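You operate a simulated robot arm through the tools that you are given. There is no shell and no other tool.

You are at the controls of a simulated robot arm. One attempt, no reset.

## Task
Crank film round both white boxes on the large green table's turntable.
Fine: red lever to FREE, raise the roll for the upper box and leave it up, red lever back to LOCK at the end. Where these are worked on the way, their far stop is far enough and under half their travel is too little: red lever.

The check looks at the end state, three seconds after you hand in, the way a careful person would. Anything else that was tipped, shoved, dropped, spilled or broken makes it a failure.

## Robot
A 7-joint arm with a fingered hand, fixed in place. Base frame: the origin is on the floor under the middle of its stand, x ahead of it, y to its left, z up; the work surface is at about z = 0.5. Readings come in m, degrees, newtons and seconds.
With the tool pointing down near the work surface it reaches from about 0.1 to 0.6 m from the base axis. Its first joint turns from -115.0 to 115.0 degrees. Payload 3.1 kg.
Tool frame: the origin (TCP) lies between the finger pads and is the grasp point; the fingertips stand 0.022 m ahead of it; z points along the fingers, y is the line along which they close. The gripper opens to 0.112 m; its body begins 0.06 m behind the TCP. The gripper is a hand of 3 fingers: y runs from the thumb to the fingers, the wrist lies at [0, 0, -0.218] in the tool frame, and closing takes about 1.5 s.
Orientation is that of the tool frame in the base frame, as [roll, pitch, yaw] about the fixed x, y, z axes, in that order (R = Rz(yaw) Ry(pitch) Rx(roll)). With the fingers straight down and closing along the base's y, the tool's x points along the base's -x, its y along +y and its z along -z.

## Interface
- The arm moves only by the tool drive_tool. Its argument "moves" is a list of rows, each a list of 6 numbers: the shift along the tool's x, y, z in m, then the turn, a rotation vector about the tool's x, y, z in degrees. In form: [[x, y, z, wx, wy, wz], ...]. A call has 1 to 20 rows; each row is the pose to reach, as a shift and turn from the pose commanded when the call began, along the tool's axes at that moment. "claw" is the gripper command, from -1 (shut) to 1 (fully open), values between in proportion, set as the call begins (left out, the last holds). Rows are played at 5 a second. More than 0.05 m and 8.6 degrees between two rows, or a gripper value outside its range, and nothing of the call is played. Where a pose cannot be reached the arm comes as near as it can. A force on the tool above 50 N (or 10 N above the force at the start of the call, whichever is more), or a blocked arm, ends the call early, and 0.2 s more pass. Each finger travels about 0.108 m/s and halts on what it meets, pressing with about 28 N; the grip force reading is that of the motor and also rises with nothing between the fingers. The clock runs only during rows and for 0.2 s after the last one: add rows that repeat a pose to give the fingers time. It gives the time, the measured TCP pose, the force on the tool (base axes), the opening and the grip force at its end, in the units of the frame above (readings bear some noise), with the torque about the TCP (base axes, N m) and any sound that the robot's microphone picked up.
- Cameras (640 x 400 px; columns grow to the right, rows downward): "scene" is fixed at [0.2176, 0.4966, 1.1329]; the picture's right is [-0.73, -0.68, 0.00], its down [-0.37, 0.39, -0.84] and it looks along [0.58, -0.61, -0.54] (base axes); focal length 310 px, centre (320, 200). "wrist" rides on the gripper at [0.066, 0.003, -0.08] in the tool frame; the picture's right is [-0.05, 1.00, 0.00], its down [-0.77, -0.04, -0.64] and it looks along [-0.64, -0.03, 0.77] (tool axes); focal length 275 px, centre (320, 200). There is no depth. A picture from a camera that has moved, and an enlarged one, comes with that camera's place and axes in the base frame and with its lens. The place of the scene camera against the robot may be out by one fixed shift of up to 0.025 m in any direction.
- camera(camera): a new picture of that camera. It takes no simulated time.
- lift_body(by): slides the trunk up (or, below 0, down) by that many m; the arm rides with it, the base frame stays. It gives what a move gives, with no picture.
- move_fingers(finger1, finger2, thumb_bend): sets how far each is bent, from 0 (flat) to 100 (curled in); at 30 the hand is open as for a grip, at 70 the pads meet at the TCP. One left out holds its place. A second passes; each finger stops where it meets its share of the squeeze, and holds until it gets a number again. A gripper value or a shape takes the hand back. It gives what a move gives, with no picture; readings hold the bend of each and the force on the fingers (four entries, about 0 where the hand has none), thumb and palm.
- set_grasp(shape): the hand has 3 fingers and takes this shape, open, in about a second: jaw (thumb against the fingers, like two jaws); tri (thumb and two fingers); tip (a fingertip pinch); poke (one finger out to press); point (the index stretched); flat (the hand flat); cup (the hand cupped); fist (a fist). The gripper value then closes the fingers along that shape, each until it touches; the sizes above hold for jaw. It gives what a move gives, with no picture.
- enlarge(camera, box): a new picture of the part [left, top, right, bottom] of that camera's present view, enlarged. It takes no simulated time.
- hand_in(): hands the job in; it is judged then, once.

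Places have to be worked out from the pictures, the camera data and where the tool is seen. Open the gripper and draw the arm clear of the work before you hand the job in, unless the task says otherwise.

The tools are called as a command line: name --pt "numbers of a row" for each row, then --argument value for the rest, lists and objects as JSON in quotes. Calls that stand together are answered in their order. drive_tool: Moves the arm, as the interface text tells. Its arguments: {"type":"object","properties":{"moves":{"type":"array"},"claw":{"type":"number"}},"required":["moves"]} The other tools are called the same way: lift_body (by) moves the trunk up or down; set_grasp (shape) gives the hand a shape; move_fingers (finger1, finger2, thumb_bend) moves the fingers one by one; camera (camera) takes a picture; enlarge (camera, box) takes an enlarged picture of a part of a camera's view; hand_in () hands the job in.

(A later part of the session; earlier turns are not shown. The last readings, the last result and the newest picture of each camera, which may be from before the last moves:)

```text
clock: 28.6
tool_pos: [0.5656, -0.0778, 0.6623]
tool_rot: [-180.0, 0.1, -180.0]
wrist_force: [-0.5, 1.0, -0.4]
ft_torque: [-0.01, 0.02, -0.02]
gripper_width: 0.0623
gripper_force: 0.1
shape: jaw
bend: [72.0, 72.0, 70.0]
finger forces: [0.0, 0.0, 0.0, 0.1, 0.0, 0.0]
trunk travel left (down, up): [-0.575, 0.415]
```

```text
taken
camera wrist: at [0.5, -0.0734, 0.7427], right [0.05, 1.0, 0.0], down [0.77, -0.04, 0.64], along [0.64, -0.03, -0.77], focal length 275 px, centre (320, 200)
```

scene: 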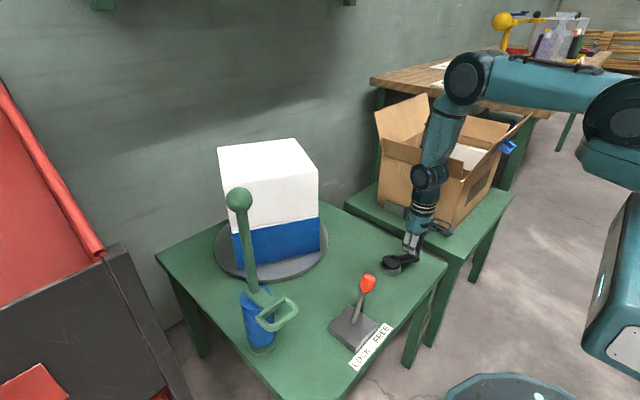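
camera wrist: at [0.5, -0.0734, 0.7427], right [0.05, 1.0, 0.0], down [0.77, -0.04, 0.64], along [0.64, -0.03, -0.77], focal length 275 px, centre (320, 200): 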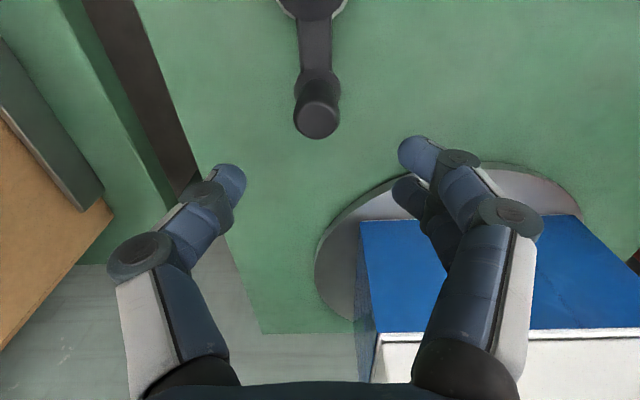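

The grip is centred under the hand ([0.566, -0.077]). I descend around it.

drive_tool --pt "0 0 0.04 0 0 0" --pt "0 0 0.075 0 0 0" --pt "0 0 0.1 0 0 0" --pt "0 0 0.1 0 0 0"

drive_tool --pt "0 0 0 0 0 0" --pt "0 0 0 0 0 0" --pt "0 0 0 0 0 0" --pt "0 0 0 0 0 0" --claw -0.66

camera --camera "wrist"

```text
clock: 29.6
tool_pos: [0.5646, -0.0779, 0.5624]
tool_rot: [179.9, 0.0, -179.9]
wrist_force: [-0.8, -0.1, 0.8]
ft_torque: [0.01, 0.02, -0.01]
gripper_width: 0.062
gripper_force: 0.1
shape: jaw
bend: [72.0, 72.0, 70.0]
finger forces: [0.0, 0.0, 0.0, 0.1, 0.1, 0.1]
trunk travel left (down, up): [-0.575, 0.415]
```

```text
clock: 30.6
tool_pos: [0.564, -0.0797, 0.5621]
tool_rot: [-179.9, -0.1, 180.0]
wrist_force: [-5.3, -0.9, -4.4]
ft_torque: [-0.01, 0.03, -0.02]
gripper_width: 0.0154
gripper_force: 28.1
shape: jaw
bend: [71.0, 73.0, 70.0]
finger forces: [13.0, 14.3, 0.0, 0.1, 24.1, 0.0]
trunk travel left (down, up): [-0.575, 0.415]
```

```text
taken
camera wrist: at [0.498, -0.0751, 0.6439], right [0.05, 1.0, 0.0], down [0.77, -0.04, 0.63], along [0.63, -0.03, -0.77], focal length 275 px, centre (320, 200)
```

wrist: 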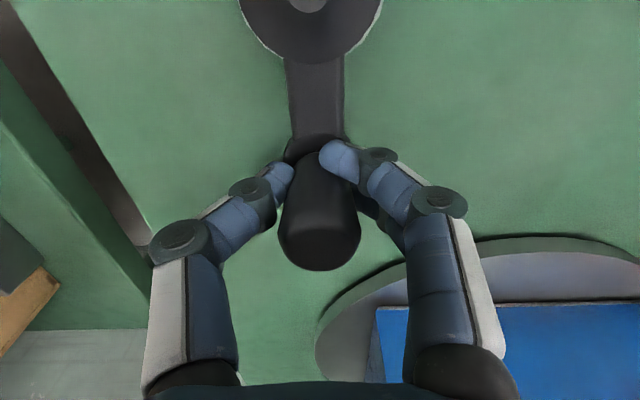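

The grip is nested between both fingers and thumb. I crank slowly (10° steps) clockwise a quarter turn on the refined circle and check.

drive_tool --pt "0.001 -0.0118 0 0 0 0" --pt "0.0041 -0.0233 0 0 0 0" --pt "0.0091 -0.034 0 0 0 0" --pt "0.0159 -0.0437 0 0 0 0" --pt "0.0243 -0.0521 0 0 0 0" --pt "0.034 -0.0589 0 0 0 0" --pt "0.0447 -0.0639 0 0 0 0" --pt "0.0562 -0.067 0 0 0 0" --pt "0.068 -0.068 0 0 0 0"

camera --camera "wrist"

```text
clock: 32.6
tool_pos: [0.4979, -0.146, 0.5629]
tool_rot: [-179.9, -0.1, -180.0]
wrist_force: [-1.2, 0.0, -0.5]
ft_torque: [0.02, 0.02, 0.01]
gripper_width: 0.0065
gripper_force: 27.5
shape: jaw
bend: [74.0, 76.0, 75.0]
finger forces: [0.0, 0.0, 0.0, 0.0, 0.0, 0.0]
trunk travel left (down, up): [-0.575, 0.415]
```

```text
taken
camera wrist: at [0.4316, -0.1425, 0.6445], right [0.05, 1.0, 0.0], down [0.77, -0.04, 0.64], along [0.63, -0.03, -0.77], focal length 275 px, centre (320, 200)
```

wrist: 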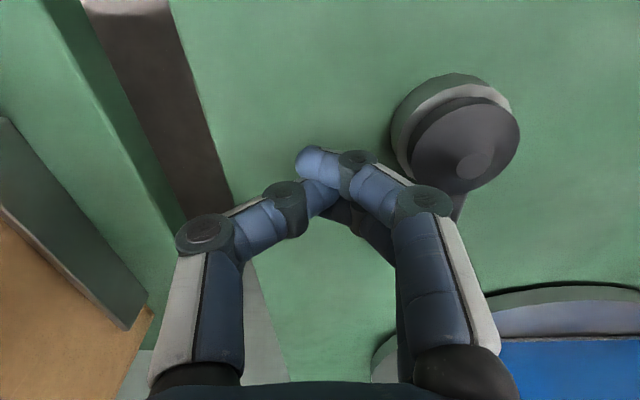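

The grip slipped off again near the same crank angle. I rise and check where the crank stands and whether something resists there.

drive_tool --pt "0 0 -0.04 0 0 0" --pt "0 0 -0.08 0 0 0" --pt "0.02 0.01 -0.12 0 0 0" --pt "0.04 0.02 -0.15 0 0 0" --claw 0.1

camera --camera "wrist"

enlarge --camera "scene" --box '[180, 120, 440, 380]'

```text
clock: 33.6
tool_pos: [0.4571, -0.1291, 0.7153]
tool_rot: [-180.0, -0.1, -179.9]
wrist_force: [-0.2, -0.2, 0.0]
ft_torque: [0.02, 0.0, 0.01]
gripper_width: 0.0609
gripper_force: 0.1
shape: jaw
bend: [72.0, 72.0, 70.0]
finger forces: [0.0, 0.0, 0.1, 0.1, 0.0, 0.0]
trunk travel left (down, up): [-0.575, 0.415]
```

```text
taken
camera wrist: at [0.3903, -0.1235, 0.7957], right [0.05, 1.0, 0.0], down [0.77, -0.04, 0.64], along [0.64, -0.03, -0.77], focal length 275 px, centre (320, 200)
```

wrist: 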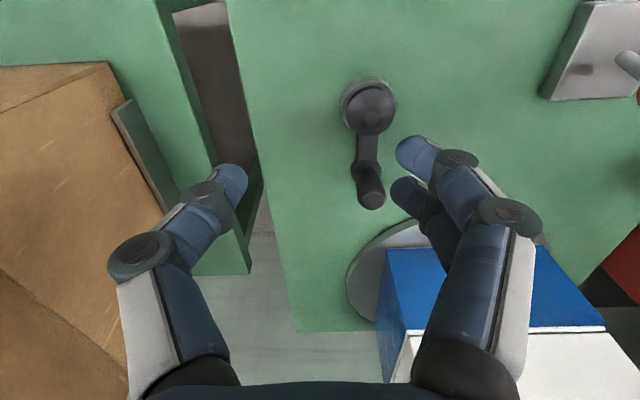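

```text
1.54 times, centred on (310, 250) of scene
camera zoom: at [0.2176, 0.4966, 1.1329], right [-0.73, -0.68, 0.0], down [-0.37, 0.39, -0.84], along [0.58, -0.61, -0.54], focal length 478 px, centre (335, 123)
```

zoom: 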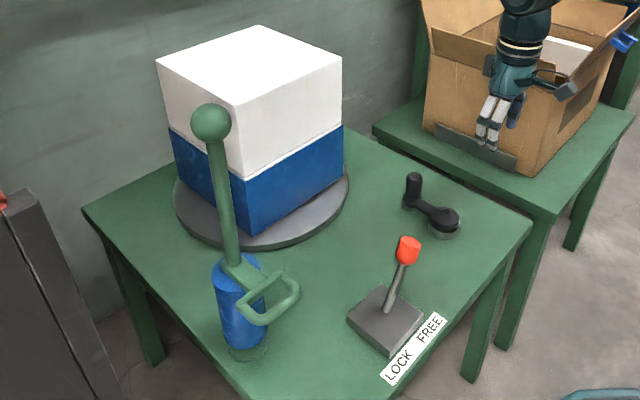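

The box and crank evidence now fits a 1:1 drive turning with the crank: the first film patch grew on the +y side and the front filled last, so the lower box has had about 2.4 layers all round. The crank seems stiff at its present angle, so I leave it and move over to inspect the roll's loop handle.

drive_tool --pt "0.0065 0.042 -0.01 0 0 0" --pt "0.013 0.084 -0.02 0 0 0" --pt "0.02 0.126 -0.03 0 0 0" --pt "0.026 0.168 -0.04 0 0 0" --pt "0.033 0.21 -0.05 0 0 0" --pt "0.04 0.252 -0.06 0 0 0" --pt "0.046 0.294 -0.07 0 0 0" --pt "0.052 0.336 -0.08 0 0 0" --pt "0.0585 0.376 -0.0876 0 0 0" --pt "0.0585 0.376 -0.0876 0 0 0"

camera --camera "wrist"

camera --camera "scene"

```text
clock: 35.8
tool_pos: [0.3983, 0.2525, 0.8023]
tool_rot: [-179.9, 0.0, 180.0]
wrist_force: [0.0, 0.2, 0.1]
ft_torque: [-0.03, 0.01, -0.02]
gripper_width: 0.0612
gripper_force: 0.1
shape: jaw
bend: [72.0, 72.0, 70.0]
finger forces: [0.0, 0.1, 0.1, 0.0, 0.1, 0.0]
trunk travel left (down, up): [-0.575, 0.415]
```

```text
taken
camera wrist: at [0.3314, 0.2563, 0.883], right [0.05, 1.0, 0.0], down [0.77, -0.04, 0.64], along [0.64, -0.03, -0.77], focal length 275 px, centre (320, 200)
```

wrist: 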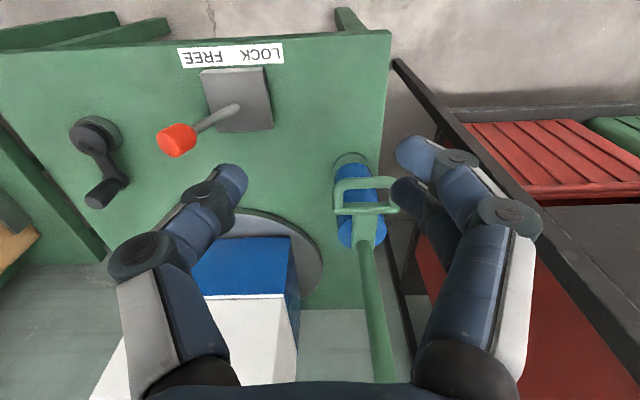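

```text
taken
```

scene: 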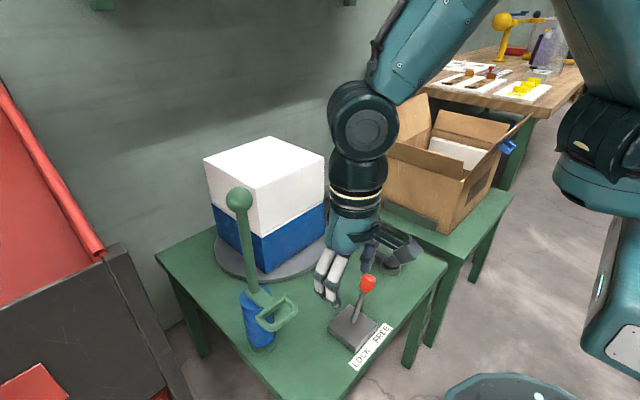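

I enlarge the loop handle and the roll from this pose.

enlarge --camera "wrist" --box '[300, 130, 430, 270]'

enlarge --camera "scene" --box '[220, 260, 320, 360]'

enlarge --camera "wrist" --box '[60, 100, 150, 220]'

```text
2.86 times, centred on (365, 200) of wrist
camera zoom: at [0.3314, 0.2563, 0.883], right [0.05, 1.0, 0.0], down [0.77, -0.04, 0.64], along [0.64, -0.03, -0.77], focal length 786 px, centre (191, 200)
```

zoom: 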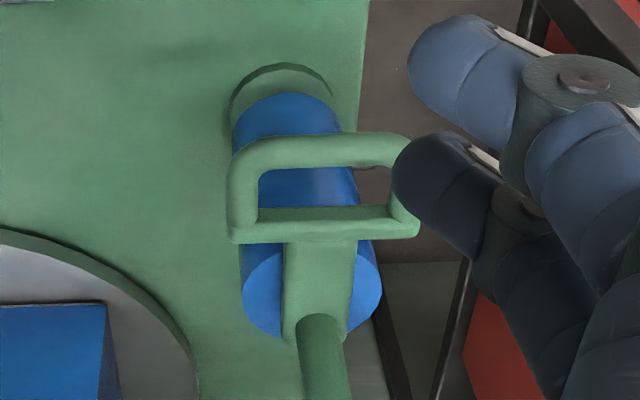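

```text
4.00 times, centred on (270, 310) of scene
camera zoom: at [0.2176, 0.4966, 1.1329], right [-0.73, -0.68, 0.0], down [-0.37, 0.39, -0.84], along [0.58, -0.61, -0.54], focal length 1242 px, centre (520, -240)
```

zoom: 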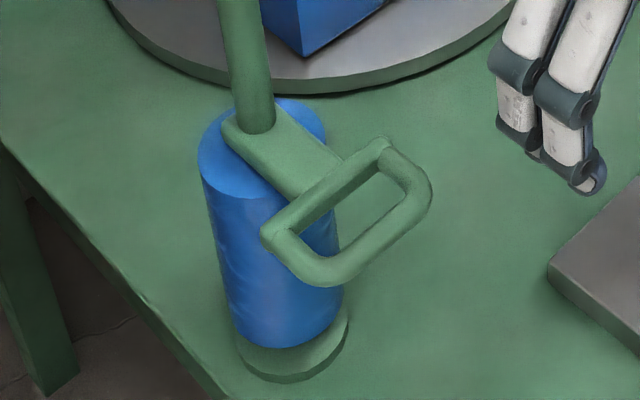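

```text
3.33 times, centred on (105, 160) of wrist
camera zoom: at [0.3314, 0.2563, 0.883], right [0.05, 1.0, 0.0], down [0.77, -0.04, 0.64], along [0.64, -0.03, -0.77], focal length 918 px, centre (1037, 333)
```

zoom: 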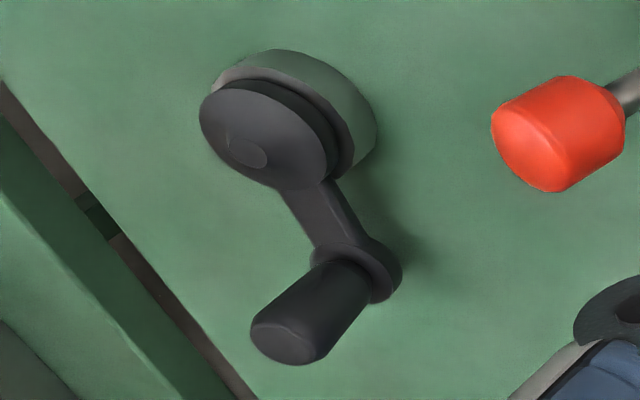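

Loop handle: horizontal, centre ≈ [0.505, 0.294, 0.672], about 0.068 wide in y, with bars ≈ 0.011 thick; the rod and ball stand behind it at x ≈ 0.58. I tilt the hand back 35° so it stays clear of the rod and ball when lifting, open fully and go to a pre-grasp point.

drive_tool --pt "-0.008 0.0075 0.0 0 -7 0" --pt "-0.016 0.015 0.005 0 -14 0" --pt "-0.024 0.0225 0.012 0 -21 0" --pt "-0.034 0.03 0.02 0 -28 0" --pt "-0.042 0.038 0.03 0 -35 0" --pt "-0.048 0.0445 0.046 0 -35 0" --pt "-0.048 0.0445 0.046 0 -35 0" --claw 1.0

camera --camera "wrist"

camera --camera "scene"

```text
clock: 37.4
tool_pos: [0.4485, 0.2946, 0.7556]
tool_rot: [-180.0, 35.0, -180.0]
wrist_force: [0.9, -0.6, -0.1]
ft_torque: [-0.02, 0.01, 0.0]
gripper_width: 0.112
gripper_force: 0.1
shape: jaw
bend: [30.0, 30.0, 30.0]
finger forces: [0.0, 0.0, 0.0, 0.1, 0.1, 0.0]
trunk travel left (down, up): [-0.575, 0.415]
```

```text
taken
camera wrist: at [0.3481, 0.2985, 0.7844], right [0.04, 1.0, 0.03], down [0.27, -0.04, 0.96], along [0.96, -0.03, -0.27], focal length 275 px, centre (320, 200)
```

wrist: 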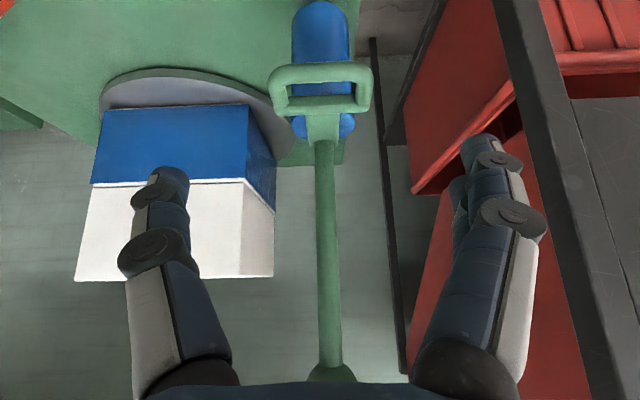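

```text
taken
```

scene: 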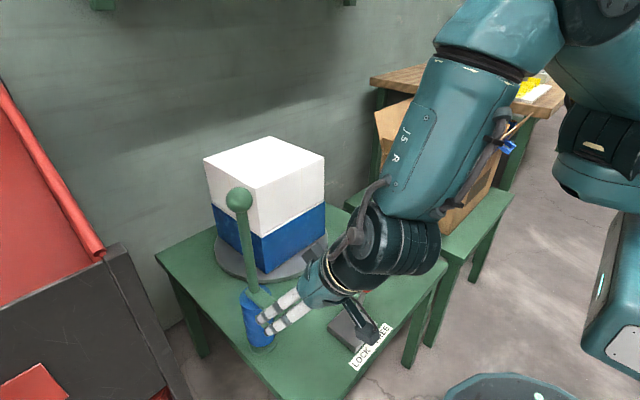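

Loop centre confirmed at ≈ [0.505, 0.296, 0.666]. I slide forward along the fingers so that thumb and fingers straddle the loop.

drive_tool --pt "0.001 0.001 0.03 0 0 0" --pt "0.003 0.002 0.06 0 0 0" --pt "0.004 0.002 0.085 0 0 0" --pt "0.005 0.002 0.1064 0 0 0" --pt "0.005 0.002 0.1064 0 0 0"

camera --camera "wrist"

enlarge --camera "scene" --box '[200, 180, 420, 380]'

```text
clock: 38.6
tool_pos: [0.5062, 0.2965, 0.6643]
tool_rot: [-180.0, 35.0, 180.0]
wrist_force: [-0.1, -0.3, -0.2]
ft_torque: [0.04, -0.04, 0.03]
gripper_width: 0.112
gripper_force: 0.1
shape: jaw
bend: [30.0, 30.0, 30.0]
finger forces: [0.0, 0.1, 0.1, 0.0, 0.0, 0.1]
trunk travel left (down, up): [-0.575, 0.415]
```

```text
taken
camera wrist: at [0.406, 0.3003, 0.6933], right [0.04, 1.0, 0.03], down [0.27, -0.04, 0.96], along [0.96, -0.03, -0.27], focal length 275 px, centre (320, 200)
```

wrist: 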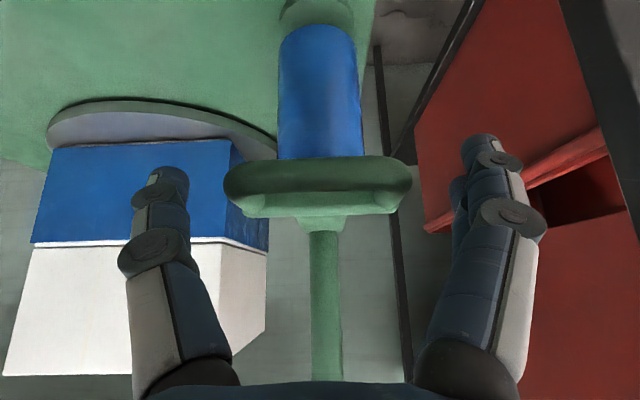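

```text
2.00 times, centred on (310, 280) of scene
camera zoom: at [0.2176, 0.4966, 1.1329], right [-0.73, -0.68, 0.0], down [-0.37, 0.39, -0.84], along [0.58, -0.61, -0.54], focal length 621 px, centre (340, 40)
```

zoom: 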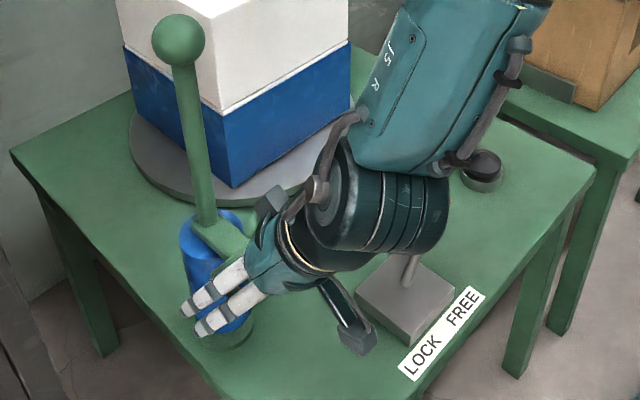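

The loop is centred between thumb and fingers at the TCP. I close on it.

drive_tool --pt "0 0 0 0 0 0" --pt "0 0 0 0 0 0" --pt "0 0 0 0 0 0" --pt "0 0 0 0 0 0" --pt "0 0 0 0 0 0" --claw -0.5

camera --camera "wrist"

```text
clock: 39.8
tool_pos: [0.5072, 0.2948, 0.6638]
tool_rot: [-179.9, 34.9, -180.0]
wrist_force: [-1.9, -3.7, -6.2]
ft_torque: [-0.01, 0.01, 0.11]
gripper_width: 0.0603
gripper_force: 27.9
shape: jaw
bend: [74.0, 72.0, 72.0]
finger forces: [12.8, 12.4, 0.1, 0.1, 29.6, 0.1]
trunk travel left (down, up): [-0.575, 0.415]
```

```text
taken
camera wrist: at [0.406, 0.2999, 0.693], right [0.04, 1.0, 0.03], down [0.27, -0.04, 0.96], along [0.96, -0.03, -0.27], focal length 275 px, centre (320, 200)
```

wrist: 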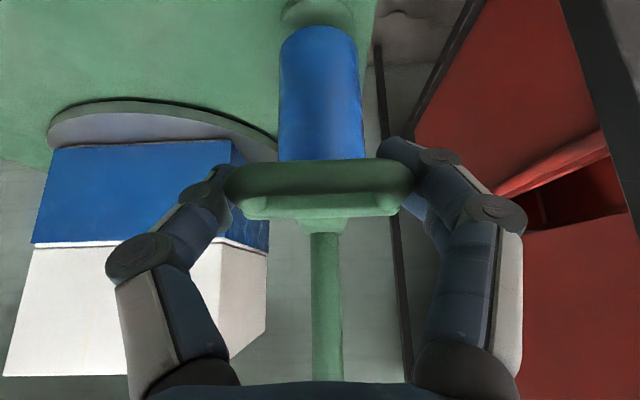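

The loop is held firmly (28 N on both sides). I lift straight up slowly by 4 cm first and check the roll follows.

drive_tool --pt "-0.0057 0 -0.0082 0 0 0" --pt "-0.0115 0 -0.0164 0 0 0" --pt "-0.0172 0 -0.0246 0 0 0" --pt "-0.023 0 -0.0328 0 0 0" --pt "-0.023 0 -0.0328 0 0 0"

camera --camera "wrist"

enlarge --camera "scene" --box '[200, 180, 420, 380]'

```text
clock: 41.0
tool_pos: [0.5055, 0.2956, 0.7046]
tool_rot: [-180.0, 34.9, 180.0]
wrist_force: [-1.0, -6.3, -7.1]
ft_torque: [-0.04, 0.02, 0.13]
gripper_width: 0.06
gripper_force: 28.3
shape: jaw
bend: [74.0, 72.0, 72.0]
finger forces: [12.8, 12.4, 0.1, 0.1, 31.6, 0.0]
trunk travel left (down, up): [-0.575, 0.415]
```

```text
taken
camera wrist: at [0.4059, 0.3001, 0.733], right [0.04, 1.0, 0.03], down [0.27, -0.04, 0.96], along [0.96, -0.03, -0.27], focal length 275 px, centre (320, 200)
```

wrist: 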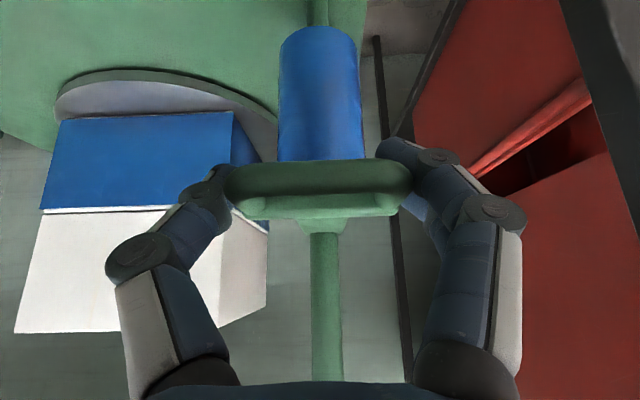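

```text
2.00 times, centred on (310, 280) of scene
camera zoom: at [0.2176, 0.4966, 1.1329], right [-0.73, -0.68, 0.0], down [-0.37, 0.39, -0.84], along [0.58, -0.61, -0.54], focal length 621 px, centre (340, 40)
```

zoom: 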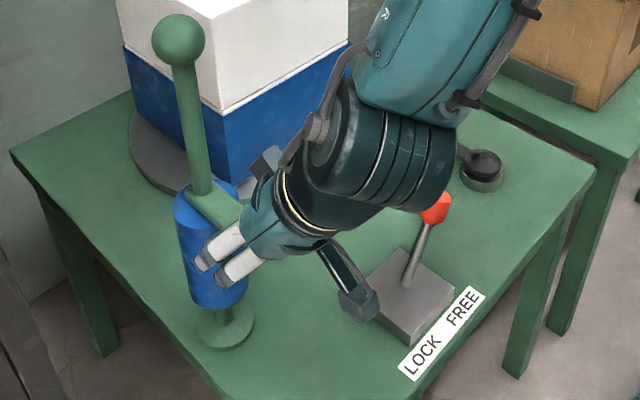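

The roll rises with the loop (only ~7 N). I continue lifting, another 8 cm.

drive_tool --pt "-0.0086 0 -0.0123 0 0 0" --pt "-0.0172 0 -0.0246 0 0 0" --pt "-0.0258 0 -0.0369 0 0 0" --pt "-0.0344 0 -0.0491 0 0 0" --pt "-0.0402 0 -0.0573 0 0 0" --pt "-0.0459 0 -0.0655 0 0 0" --pt "-0.0459 0 -0.0655 0 0 0"

camera --camera "wrist"

enlarge --camera "scene" --box '[180, 120, 420, 380]'

```text
clock: 42.6
tool_pos: [0.505, 0.296, 0.785]
tool_rot: [-180.0, 34.9, 179.8]
wrist_force: [3.0, -9.7, -5.2]
ft_torque: [-0.06, -0.05, 0.15]
gripper_width: 0.0594
gripper_force: 28.0
shape: jaw
bend: [74.0, 72.0, 72.0]
finger forces: [12.7, 11.8, 0.0, 0.0, 34.0, 0.0]
trunk travel left (down, up): [-0.575, 0.415]
```

```text
taken
camera wrist: at [0.4055, 0.3006, 0.8129], right [0.04, 1.0, 0.03], down [0.27, -0.04, 0.96], along [0.96, -0.03, -0.27], focal length 275 px, centre (320, 200)
```

wrist: 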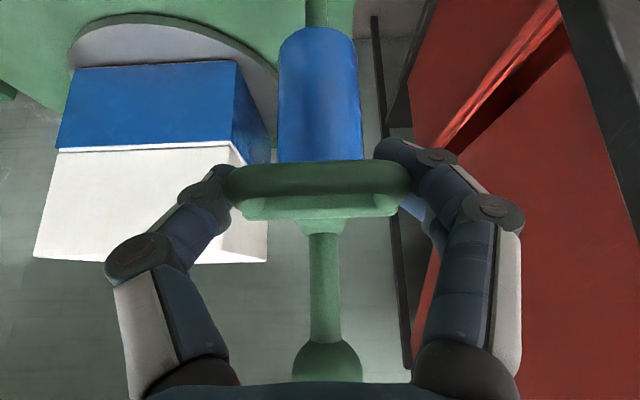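

```text
1.54 times, centred on (300, 250) of scene
camera zoom: at [0.2176, 0.4966, 1.1329], right [-0.73, -0.68, 0.0], down [-0.37, 0.39, -0.84], along [0.58, -0.61, -0.54], focal length 478 px, centre (351, 123)
```

zoom: 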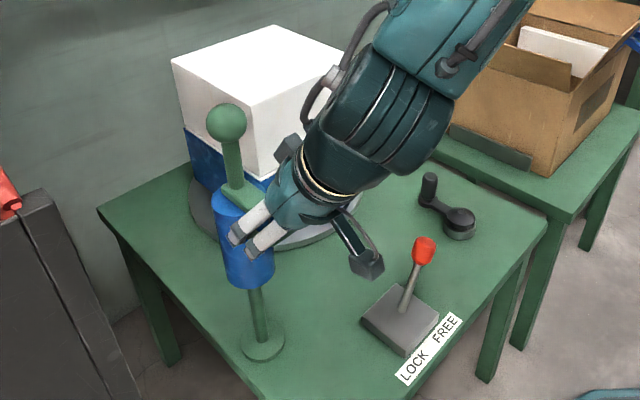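

Raised by 12 cm already. I keep lifting in small steps to find the upper stop.

drive_tool --pt "-0.0029 0 -0.0041 0 0 0" --pt "-0.0057 0 -0.0082 0 0 0" --pt "-0.0086 0 -0.0123 0 0 0" --pt "-0.0115 0 -0.0164 0 0 0" --pt "-0.0115 0 -0.0164 0 0 0"

camera --camera "wrist"

enlarge --camera "scene" --box '[180, 120, 420, 380]'

```text
clock: 43.8
tool_pos: [0.5048, 0.2951, 0.7964]
tool_rot: [-179.3, 34.1, -179.8]
wrist_force: [7.2, -0.3, -30.8]
ft_torque: [-0.1, 0.01, 0.13]
gripper_width: 0.06
gripper_force: 28.4
shape: jaw
bend: [72.0, 71.0, 70.0]
finger forces: [22.2, 13.8, 0.0, 0.0, 30.9, 0.0]
trunk travel left (down, up): [-0.575, 0.415]
stopped in row 5: the force on the tool passed its limit at 51 N (the readings are from after the stop); the commanded pose is now the measured one
```

```text
taken
camera wrist: at [0.4052, 0.3003, 0.8262], right [0.04, 1.0, 0.02], down [0.28, -0.03, 0.96], along [0.96, -0.03, -0.28], focal length 275 px, centre (320, 200)
```

wrist: 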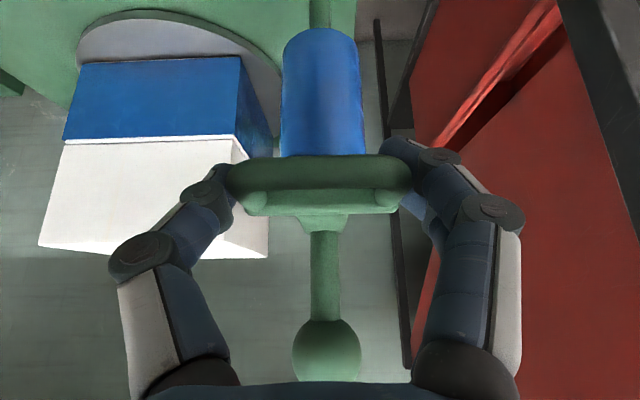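

```text
1.54 times, centred on (300, 250) of scene
camera zoom: at [0.2176, 0.4966, 1.1329], right [-0.73, -0.68, 0.0], down [-0.37, 0.39, -0.84], along [0.58, -0.61, -0.54], focal length 478 px, centre (351, 123)
```

zoom: 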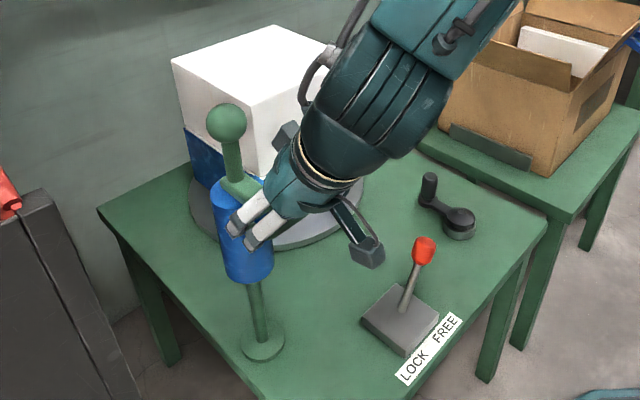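

The roll is at its upper stop (force jumped to 51 N after about 13 cm). I relax slightly and open the hand wide, then check whether the roll stays up.

drive_tool --pt "0.0017 0 0.0025 0 0 0" --pt "0.0017 0 0.0025 0 0 0"

drive_tool --pt "0 0 0 0 0 0" --pt "0 0 0 0 0 0" --pt "0 0 0 0 0 0" --pt "0 0 0 0 0 0" --claw 1.0

camera --camera "wrist"

enlarge --camera "scene" --box '[180, 120, 420, 380]'

```text
clock: 44.4
tool_pos: [0.506, 0.295, 0.797]
tool_rot: [-179.5, 34.4, -179.9]
wrist_force: [3.7, -3.5, -25.1]
ft_torque: [-0.17, 0.0, 0.1]
gripper_width: 0.0603
gripper_force: 28.3
shape: jaw
bend: [72.0, 71.0, 70.0]
finger forces: [19.2, 13.1, 0.0, 0.0, 31.6, 0.0]
trunk travel left (down, up): [-0.575, 0.415]
```

```text
clock: 45.4
tool_pos: [0.5025, 0.2956, 0.7978]
tool_rot: [-179.7, 34.7, -179.9]
wrist_force: [-0.2, 0.5, -0.2]
ft_torque: [0.0, 0.01, -0.04]
gripper_width: 0.112
gripper_force: 0.0
shape: jaw
bend: [30.0, 30.0, 30.0]
finger forces: [0.0, 0.1, 0.0, 0.0, 0.0, 0.0]
trunk travel left (down, up): [-0.575, 0.415]
```

```text
taken
camera wrist: at [0.4029, 0.3001, 0.8275], right [0.04, 1.0, 0.02], down [0.27, -0.03, 0.96], along [0.96, -0.03, -0.27], focal length 275 px, centre (320, 200)
```

wrist: 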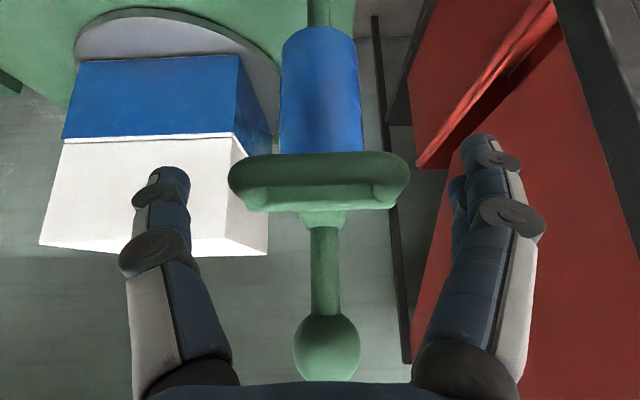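

```text
1.54 times, centred on (300, 250) of scene
camera zoom: at [0.2176, 0.4966, 1.1329], right [-0.73, -0.68, 0.0], down [-0.37, 0.39, -0.84], along [0.58, -0.61, -0.54], focal length 478 px, centre (351, 123)
```

zoom: 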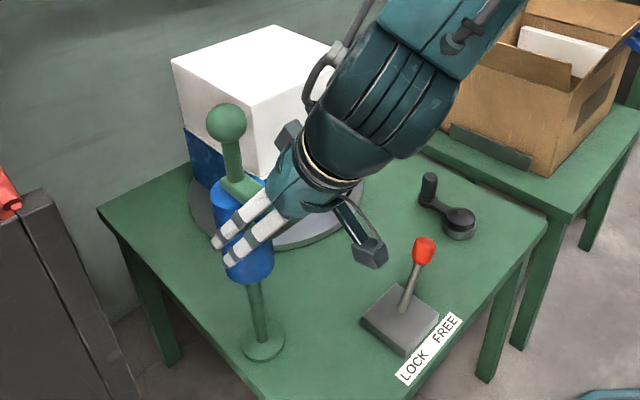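

The roll stays up without the hand. I withdraw backwards along the fingers, then straighten the hand again.

drive_tool --pt "0 0 -0.03 0 0 0" --pt "0 0 -0.06 0 0 0" --pt "0 0 -0.09 0 0 0" --pt "0 0 -0.12 0 0 0" --pt "0 -0.01 -0.12 0 7 0" --pt "0 -0.03 -0.12 0 14 0" --pt "0 -0.05 -0.12 0 21 0" --pt "0 -0.07 -0.12 0 28 0" --pt "0 -0.09 -0.12 0 34.5 0" --pt "0 -0.09 -0.12 0 34.5 0"

camera --camera "scene"

camera --camera "wrist"

```text
clock: 47.6
tool_pos: [0.4344, 0.2035, 0.8983]
tool_rot: [-179.8, 0.1, -180.0]
wrist_force: [-0.4, 0.5, 0.3]
ft_torque: [0.02, -0.04, -0.01]
gripper_width: 0.1121
gripper_force: 0.0
shape: jaw
bend: [30.0, 30.0, 30.0]
finger forces: [0.0, 0.0, 0.0, 0.1, 0.0, 0.0]
trunk travel left (down, up): [-0.575, 0.415]
```

```text
taken
```

scene: 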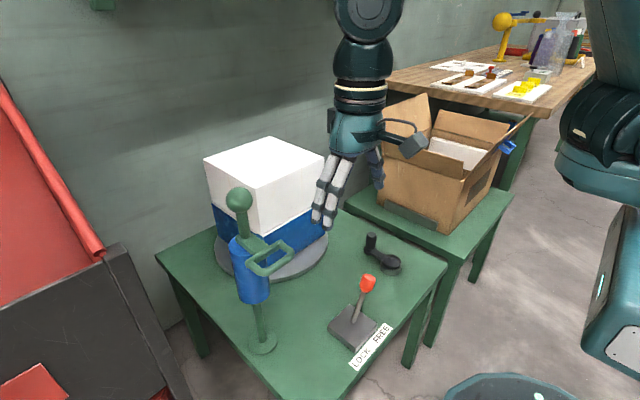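

```text
taken
camera wrist: at [0.3678, 0.2098, 0.9793], right [0.05, 1.0, 0.0], down [0.77, -0.03, 0.64], along [0.64, -0.03, -0.77], focal length 275 px, centre (320, 200)
```

wrist: 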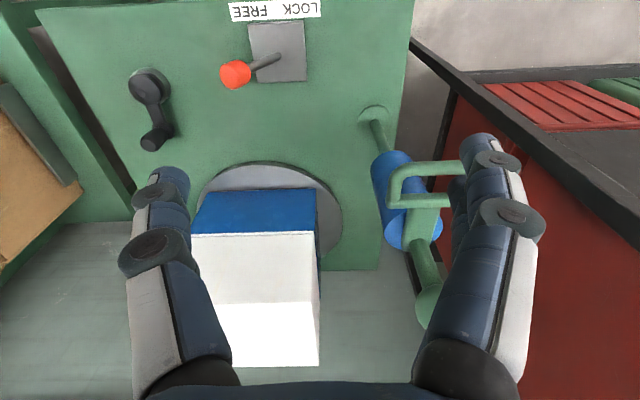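

The roll stays raised at the upper box's height. I go back over the crank for the upper box.

drive_tool --pt "-0.002 -0.035 0.015 0 0 0" --pt "-0.005 -0.07 0.03 0 0 0" --pt "-0.008 -0.105 0.045 0 0 0" --pt "-0.01 -0.14 0.06 0 0 0" --pt "-0.013 -0.175 0.08 0 0 0" --pt "-0.016 -0.21 0.1 0 0 0" --pt "-0.018 -0.245 0.125 0 0 0" --pt "-0.02 -0.2835 0.148 0 0 0" --pt "-0.02 -0.2835 0.148 0 0 0" --claw 0.1

camera --camera "wrist"

enlarge --camera "scene" --box '[360, 220, 430, 290]'

```text
clock: 49.6
tool_pos: [0.4546, -0.0787, 0.7503]
tool_rot: [-179.6, 0.2, 179.9]
wrist_force: [0.0, 0.4, -0.9]
ft_torque: [-0.03, 0.01, -0.01]
gripper_width: 0.0622
gripper_force: 0.1
shape: jaw
bend: [72.0, 72.0, 70.0]
finger forces: [0.0, 0.1, 0.1, 0.1, 0.1, 0.1]
trunk travel left (down, up): [-0.575, 0.415]
```

```text
taken
camera wrist: at [0.3885, -0.0744, 0.8304], right [0.05, 1.0, 0.0], down [0.77, -0.03, 0.64], along [0.64, -0.03, -0.77], focal length 275 px, centre (320, 200)
```

wrist: 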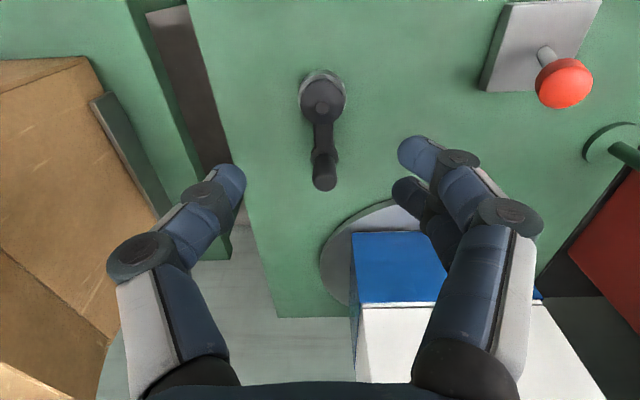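

```text
5.71 times, centred on (395, 255) of scene
camera zoom: at [0.2176, 0.4966, 1.1329], right [-0.73, -0.68, 0.0], down [-0.37, 0.39, -0.84], along [0.58, -0.61, -0.54], focal length 1774 px, centre (-109, -114)
```

zoom: 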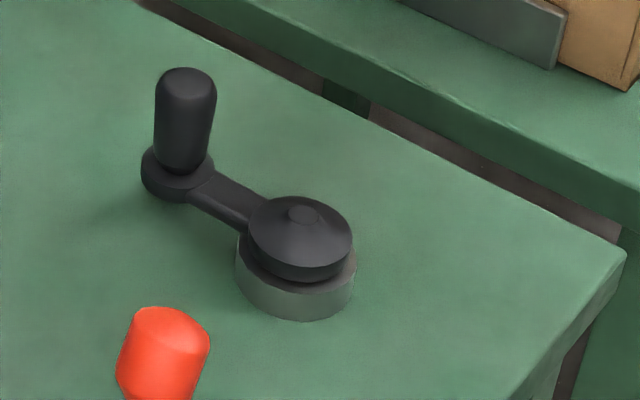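

The scene view is pixel-identical to the one after the first slip: the crank did not move at all in the second try, so it met a stop going clockwise at ≈ 0° (after ≈ 850° total). I regrip at ≈ [0.565, -0.078] and feel out both directions gently.

drive_tool --pt "-0.04 0.001 0.01 0 0 0" --pt "-0.08 0.002 0.03 0 0 0" --pt "-0.1106 0.002 0.065 0 0 0" --pt "-0.1106 0.002 0.105 0 0 0" --pt "-0.1106 0.002 0.145 0 0 0" --pt "-0.1106 0.002 0.175 0 0 0" --pt "-0.1106 0.002 0.188 0 0 0" --pt "-0.1106 0.002 0.188 0 0 0"

drive_tool --pt "0 0 0 0 0 0" --pt "0 0 0 0 0 0" --pt "0 0 0 0 0 0" --pt "0 0 0 0 0 0" --claw -0.75

camera --camera "wrist"

```text
clock: 51.4
tool_pos: [0.5659, -0.0778, 0.5613]
tool_rot: [-179.7, 0.1, -180.0]
wrist_force: [-0.9, 0.4, 0.4]
ft_torque: [0.0, 0.0, 0.01]
gripper_width: 0.0622
gripper_force: 0.0
shape: jaw
bend: [72.0, 72.0, 70.0]
finger forces: [0.1, 0.1, 0.0, 0.0, 0.1, 0.0]
trunk travel left (down, up): [-0.575, 0.415]
```

```text
clock: 52.4
tool_pos: [0.5644, -0.0781, 0.5615]
tool_rot: [-179.7, 0.0, -180.0]
wrist_force: [-7.7, -1.5, -4.3]
ft_torque: [0.02, 0.11, -0.02]
gripper_width: 0.015
gripper_force: 27.9
shape: jaw
bend: [72.0, 73.0, 70.0]
finger forces: [11.4, 14.0, 0.1, 0.0, 24.3, 0.1]
trunk travel left (down, up): [-0.575, 0.415]
```

```text
taken
camera wrist: at [0.4981, -0.073, 0.6424], right [0.05, 1.0, 0.0], down [0.77, -0.03, 0.64], along [0.63, -0.03, -0.77], focal length 275 px, centre (320, 200)
```

wrist: 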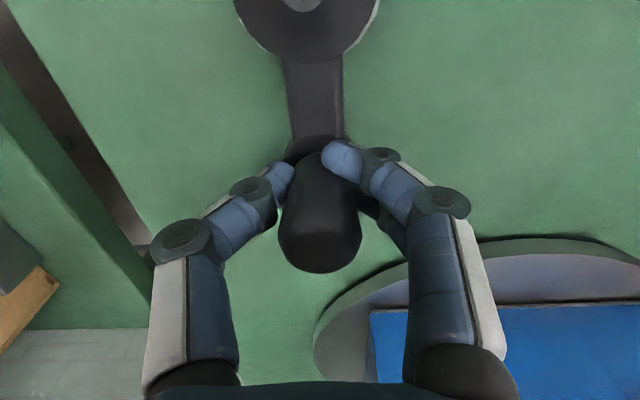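

Gripped again. I test 12° clockwise and look at force and crank.

drive_tool --pt "0.001 -0.004 0 0 0 0" --pt "0.0015 -0.008 0 0 0 0" --pt "0.002 -0.012 0 0 0 0" --pt "0.002 -0.012 0 0 0 0"

camera --camera "wrist"

```text
clock: 53.4
tool_pos: [0.5632, -0.0868, 0.5621]
tool_rot: [-179.6, 0.0, -179.9]
wrist_force: [-7.6, 21.5, -4.4]
ft_torque: [0.47, 0.09, 0.18]
gripper_width: 0.0139
gripper_force: 28.3
shape: jaw
bend: [71.0, 71.0, 71.0]
finger forces: [17.6, 20.4, 0.0, 0.0, 14.6, 0.0]
trunk travel left (down, up): [-0.575, 0.415]
```

```text
taken
camera wrist: at [0.497, -0.0828, 0.6432], right [0.05, 1.0, -0.01], down [0.77, -0.03, 0.64], along [0.64, -0.03, -0.77], focal length 275 px, centre (320, 200)
```

wrist: 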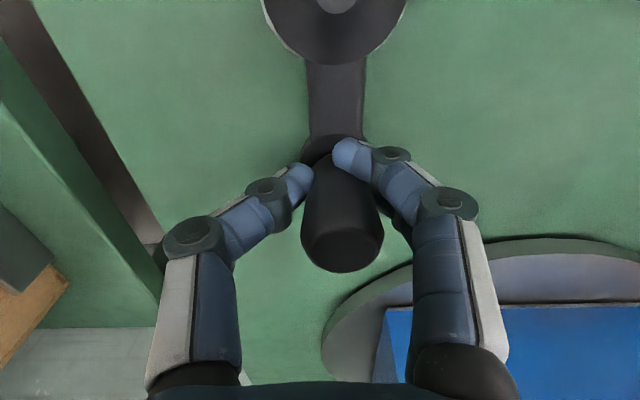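

Clockwise is blocked (21 N, crank unmoved): a hard stop. I go back and test counter-clockwise, watching whether film goes onto the upper box.

drive_tool --pt "-0.001 0.006 0 0 0 0" --pt "-0.002 0.012 0 0 0 0" --pt "-0.0005 0.0236 0 0 0 0" --pt "0.0025 0.0348 0 0 0 0" --pt "0.007 0.0454 0 0 0 0" --pt "0.0136 0.0549 0 0 0 0" --pt "0.0218 0.0632 0 0 0 0" --pt "0.0218 0.0632 0 0 0 0"

camera --camera "wrist"

camera --camera "scene"

```text
clock: 55.2
tool_pos: [0.5411, -0.0277, 0.5616]
tool_rot: [-179.8, 0.1, -180.0]
wrist_force: [-14.8, -14.2, -1.8]
ft_torque: [-0.34, 0.2, -0.09]
gripper_width: 0.0142
gripper_force: 28.1
shape: jaw
bend: [72.0, 72.0, 71.0]
finger forces: [10.2, 11.8, 0.0, 0.0, 34.1, 0.0]
trunk travel left (down, up): [-0.575, 0.415]
```

```text
taken
camera wrist: at [0.475, -0.0227, 0.6433], right [0.05, 1.0, 0.0], down [0.77, -0.03, 0.64], along [0.64, -0.03, -0.77], focal length 275 px, centre (320, 200)
```

wrist: 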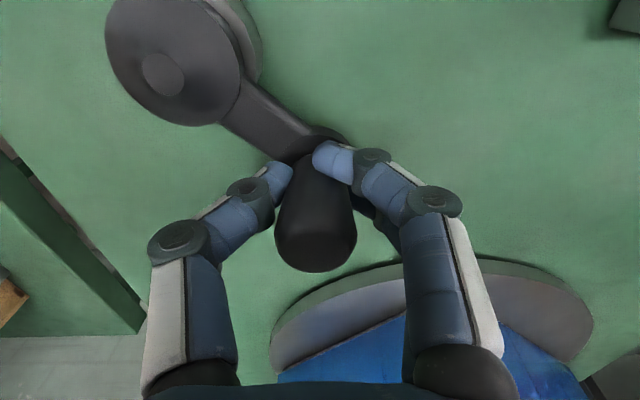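

```text
taken
```

scene: 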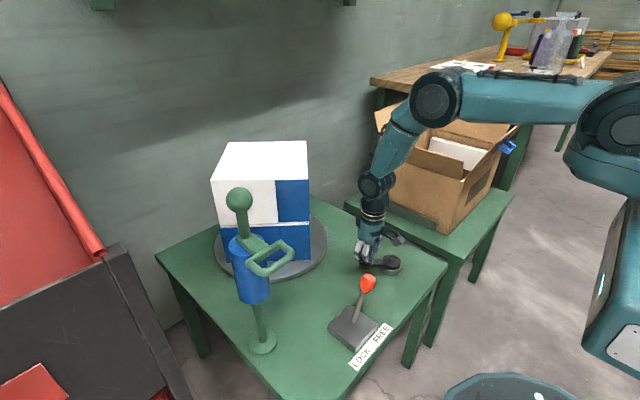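

Counter-clockwise turns freely and blue film goes onto the upper box while the lower one stays covered. I continue counter-clockwise by half a turn on a re-fitted circle.

drive_tool --pt "0.0144 0.0099 0 0 0 0" --pt "0.0308 0.0157 0 0 0 0" --pt "0.0482 0.0171 0 0 0 0" --pt "0.0653 0.0139 0 0 0 0" --pt "0.0811 0.0064 0 0 0 0" --pt "0.0943 -0.0049 0 0 0 0" --pt "0.1042 -0.0193 0 0 0 0" --pt "0.11 -0.0357 0 0 0 0" --pt "0.1114 -0.0531 0 0 0 0" --pt "0.1082 -0.0702 0 0 0 0" --pt "0.1007 -0.086 0 0 0 0" --pt "0.0894 -0.0992 0 0 0 0"

camera --camera "wrist"

camera --camera "scene"

```text
clock: 57.8
tool_pos: [0.4529, -0.129, 0.5639]
tool_rot: [-179.6, 0.2, 179.7]
wrist_force: [-16.1, -30.1, -0.7]
ft_torque: [-0.51, 0.3, -0.46]
gripper_width: 0.0144
gripper_force: 27.3
shape: jaw
bend: [75.0, 73.0, 70.0]
finger forces: [0.7, 7.4, 0.0, 0.0, 41.5, 0.1]
trunk travel left (down, up): [-0.575, 0.415]
```

```text
taken
camera wrist: at [0.3865, -0.1243, 0.6454], right [0.05, 1.0, -0.01], down [0.77, -0.04, 0.64], along [0.64, -0.04, -0.77], focal length 275 px, centre (320, 200)
```

wrist: 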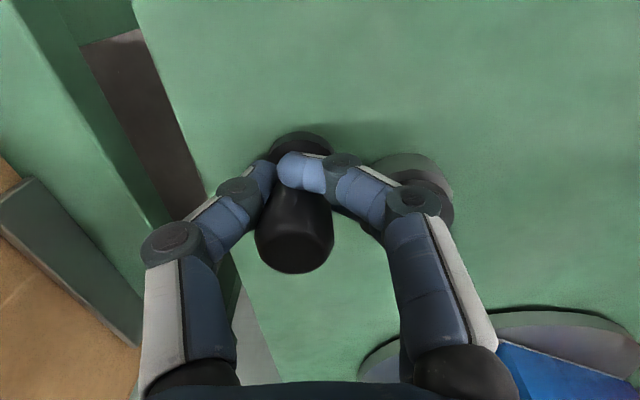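

```text
taken
```

scene: 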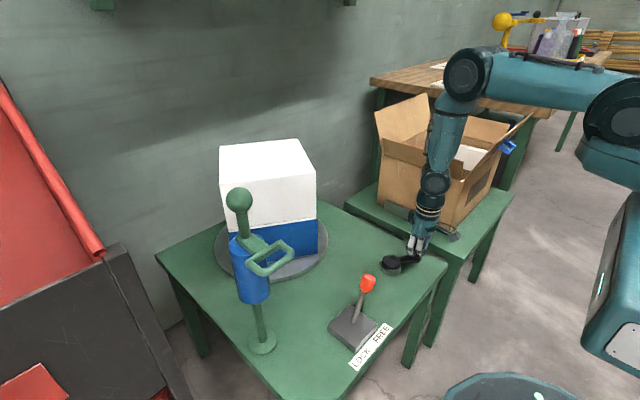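

Side force has grown (thumb 41 N, knob displaced in the hand), so my circle is off. I open in place, re-measure the knob and regrip before continuing.

drive_tool --pt "0 0 0 0 0 0" --pt "0 0 0 0 0 0" --pt "0 0 0 0 0 0" --claw 0.1

camera --camera "wrist"

enlarge --camera "scene" --box '[180, 120, 360, 300]'

```text
clock: 58.6
tool_pos: [0.4532, -0.1265, 0.5639]
tool_rot: [-179.7, 0.3, 180.0]
wrist_force: [0.1, -1.0, 0.2]
ft_torque: [0.01, -0.01, -0.01]
gripper_width: 0.0609
gripper_force: 0.0
shape: jaw
bend: [72.0, 72.0, 70.0]
finger forces: [0.1, 0.0, 0.1, 0.1, 0.0, 0.1]
trunk travel left (down, up): [-0.575, 0.415]
```

```text
taken
camera wrist: at [0.3862, -0.1213, 0.6443], right [0.05, 1.0, 0.0], down [0.77, -0.03, 0.64], along [0.64, -0.03, -0.77], focal length 275 px, centre (320, 200)
```

wrist: 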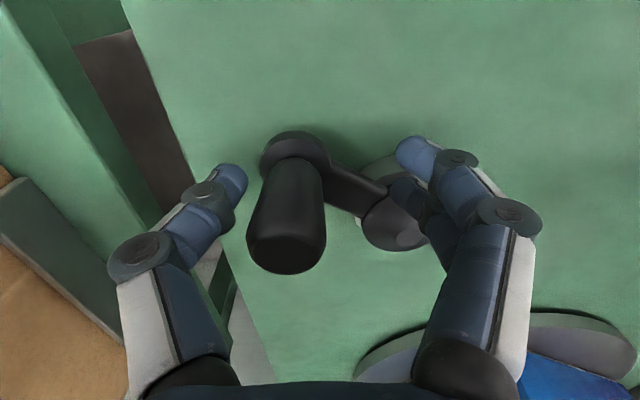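

```text
2.22 times, centred on (270, 210) of scene
camera zoom: at [0.2176, 0.4966, 1.1329], right [-0.73, -0.68, 0.0], down [-0.37, 0.39, -0.84], along [0.58, -0.61, -0.54], focal length 690 px, centre (431, 178)
```

zoom: 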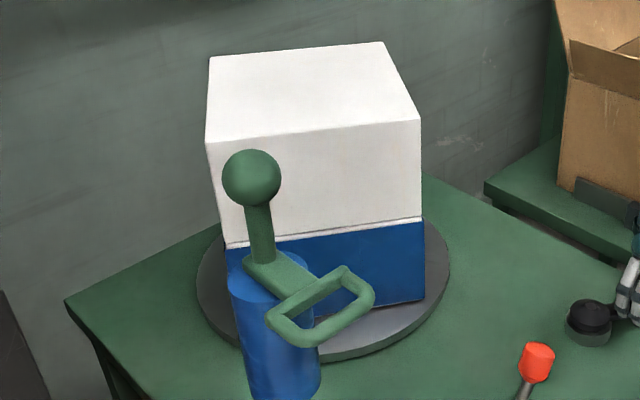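

Unexpectedly the upper box's visible front is white again although film was there a half turn ago. I rise a little and look at the other sides before cranking on.

drive_tool --pt "0 0 -0.04 0 0 0" --pt "0 0 -0.08 0 0 0" --pt "0 0.02 -0.12 0 0 0" --pt "0 0.04 -0.16 0 0 0" --pt "0 0.07 -0.2 0 0 0" --pt "0 0.1 -0.24 0 0 0" --pt "0 0.1 -0.24 0 0 0"

camera --camera "wrist"

enlarge --camera "scene" --box '[180, 120, 440, 380]'

```text
clock: 60.2
tool_pos: [0.4538, -0.0244, 0.802]
tool_rot: [-179.8, 0.1, -180.0]
wrist_force: [0.7, 0.5, 0.7]
ft_torque: [0.0, 0.0, 0.0]
gripper_width: 0.0613
gripper_force: 0.0
shape: jaw
bend: [72.0, 72.0, 70.0]
finger forces: [0.0, 0.0, 0.0, 0.0, 0.1, 0.1]
trunk travel left (down, up): [-0.575, 0.415]
```

```text
taken
camera wrist: at [0.3875, -0.0202, 0.8832], right [0.05, 1.0, 0.0], down [0.77, -0.03, 0.64], along [0.64, -0.03, -0.77], focal length 275 px, centre (320, 200)
```

wrist: 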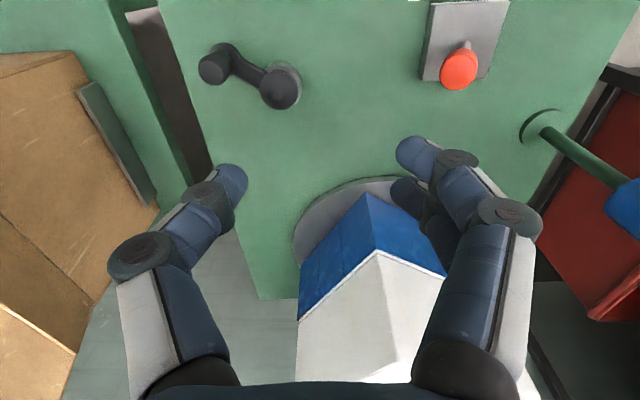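

```text
1.54 times, centred on (310, 250) of scene
camera zoom: at [0.2176, 0.4966, 1.1329], right [-0.73, -0.68, 0.0], down [-0.37, 0.39, -0.84], along [0.58, -0.61, -0.54], focal length 478 px, centre (335, 123)
```

zoom: 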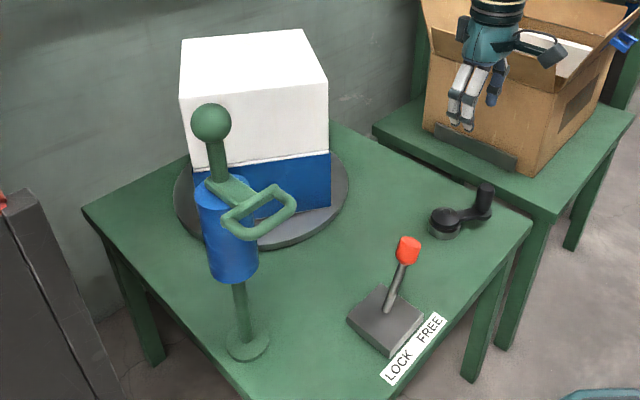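

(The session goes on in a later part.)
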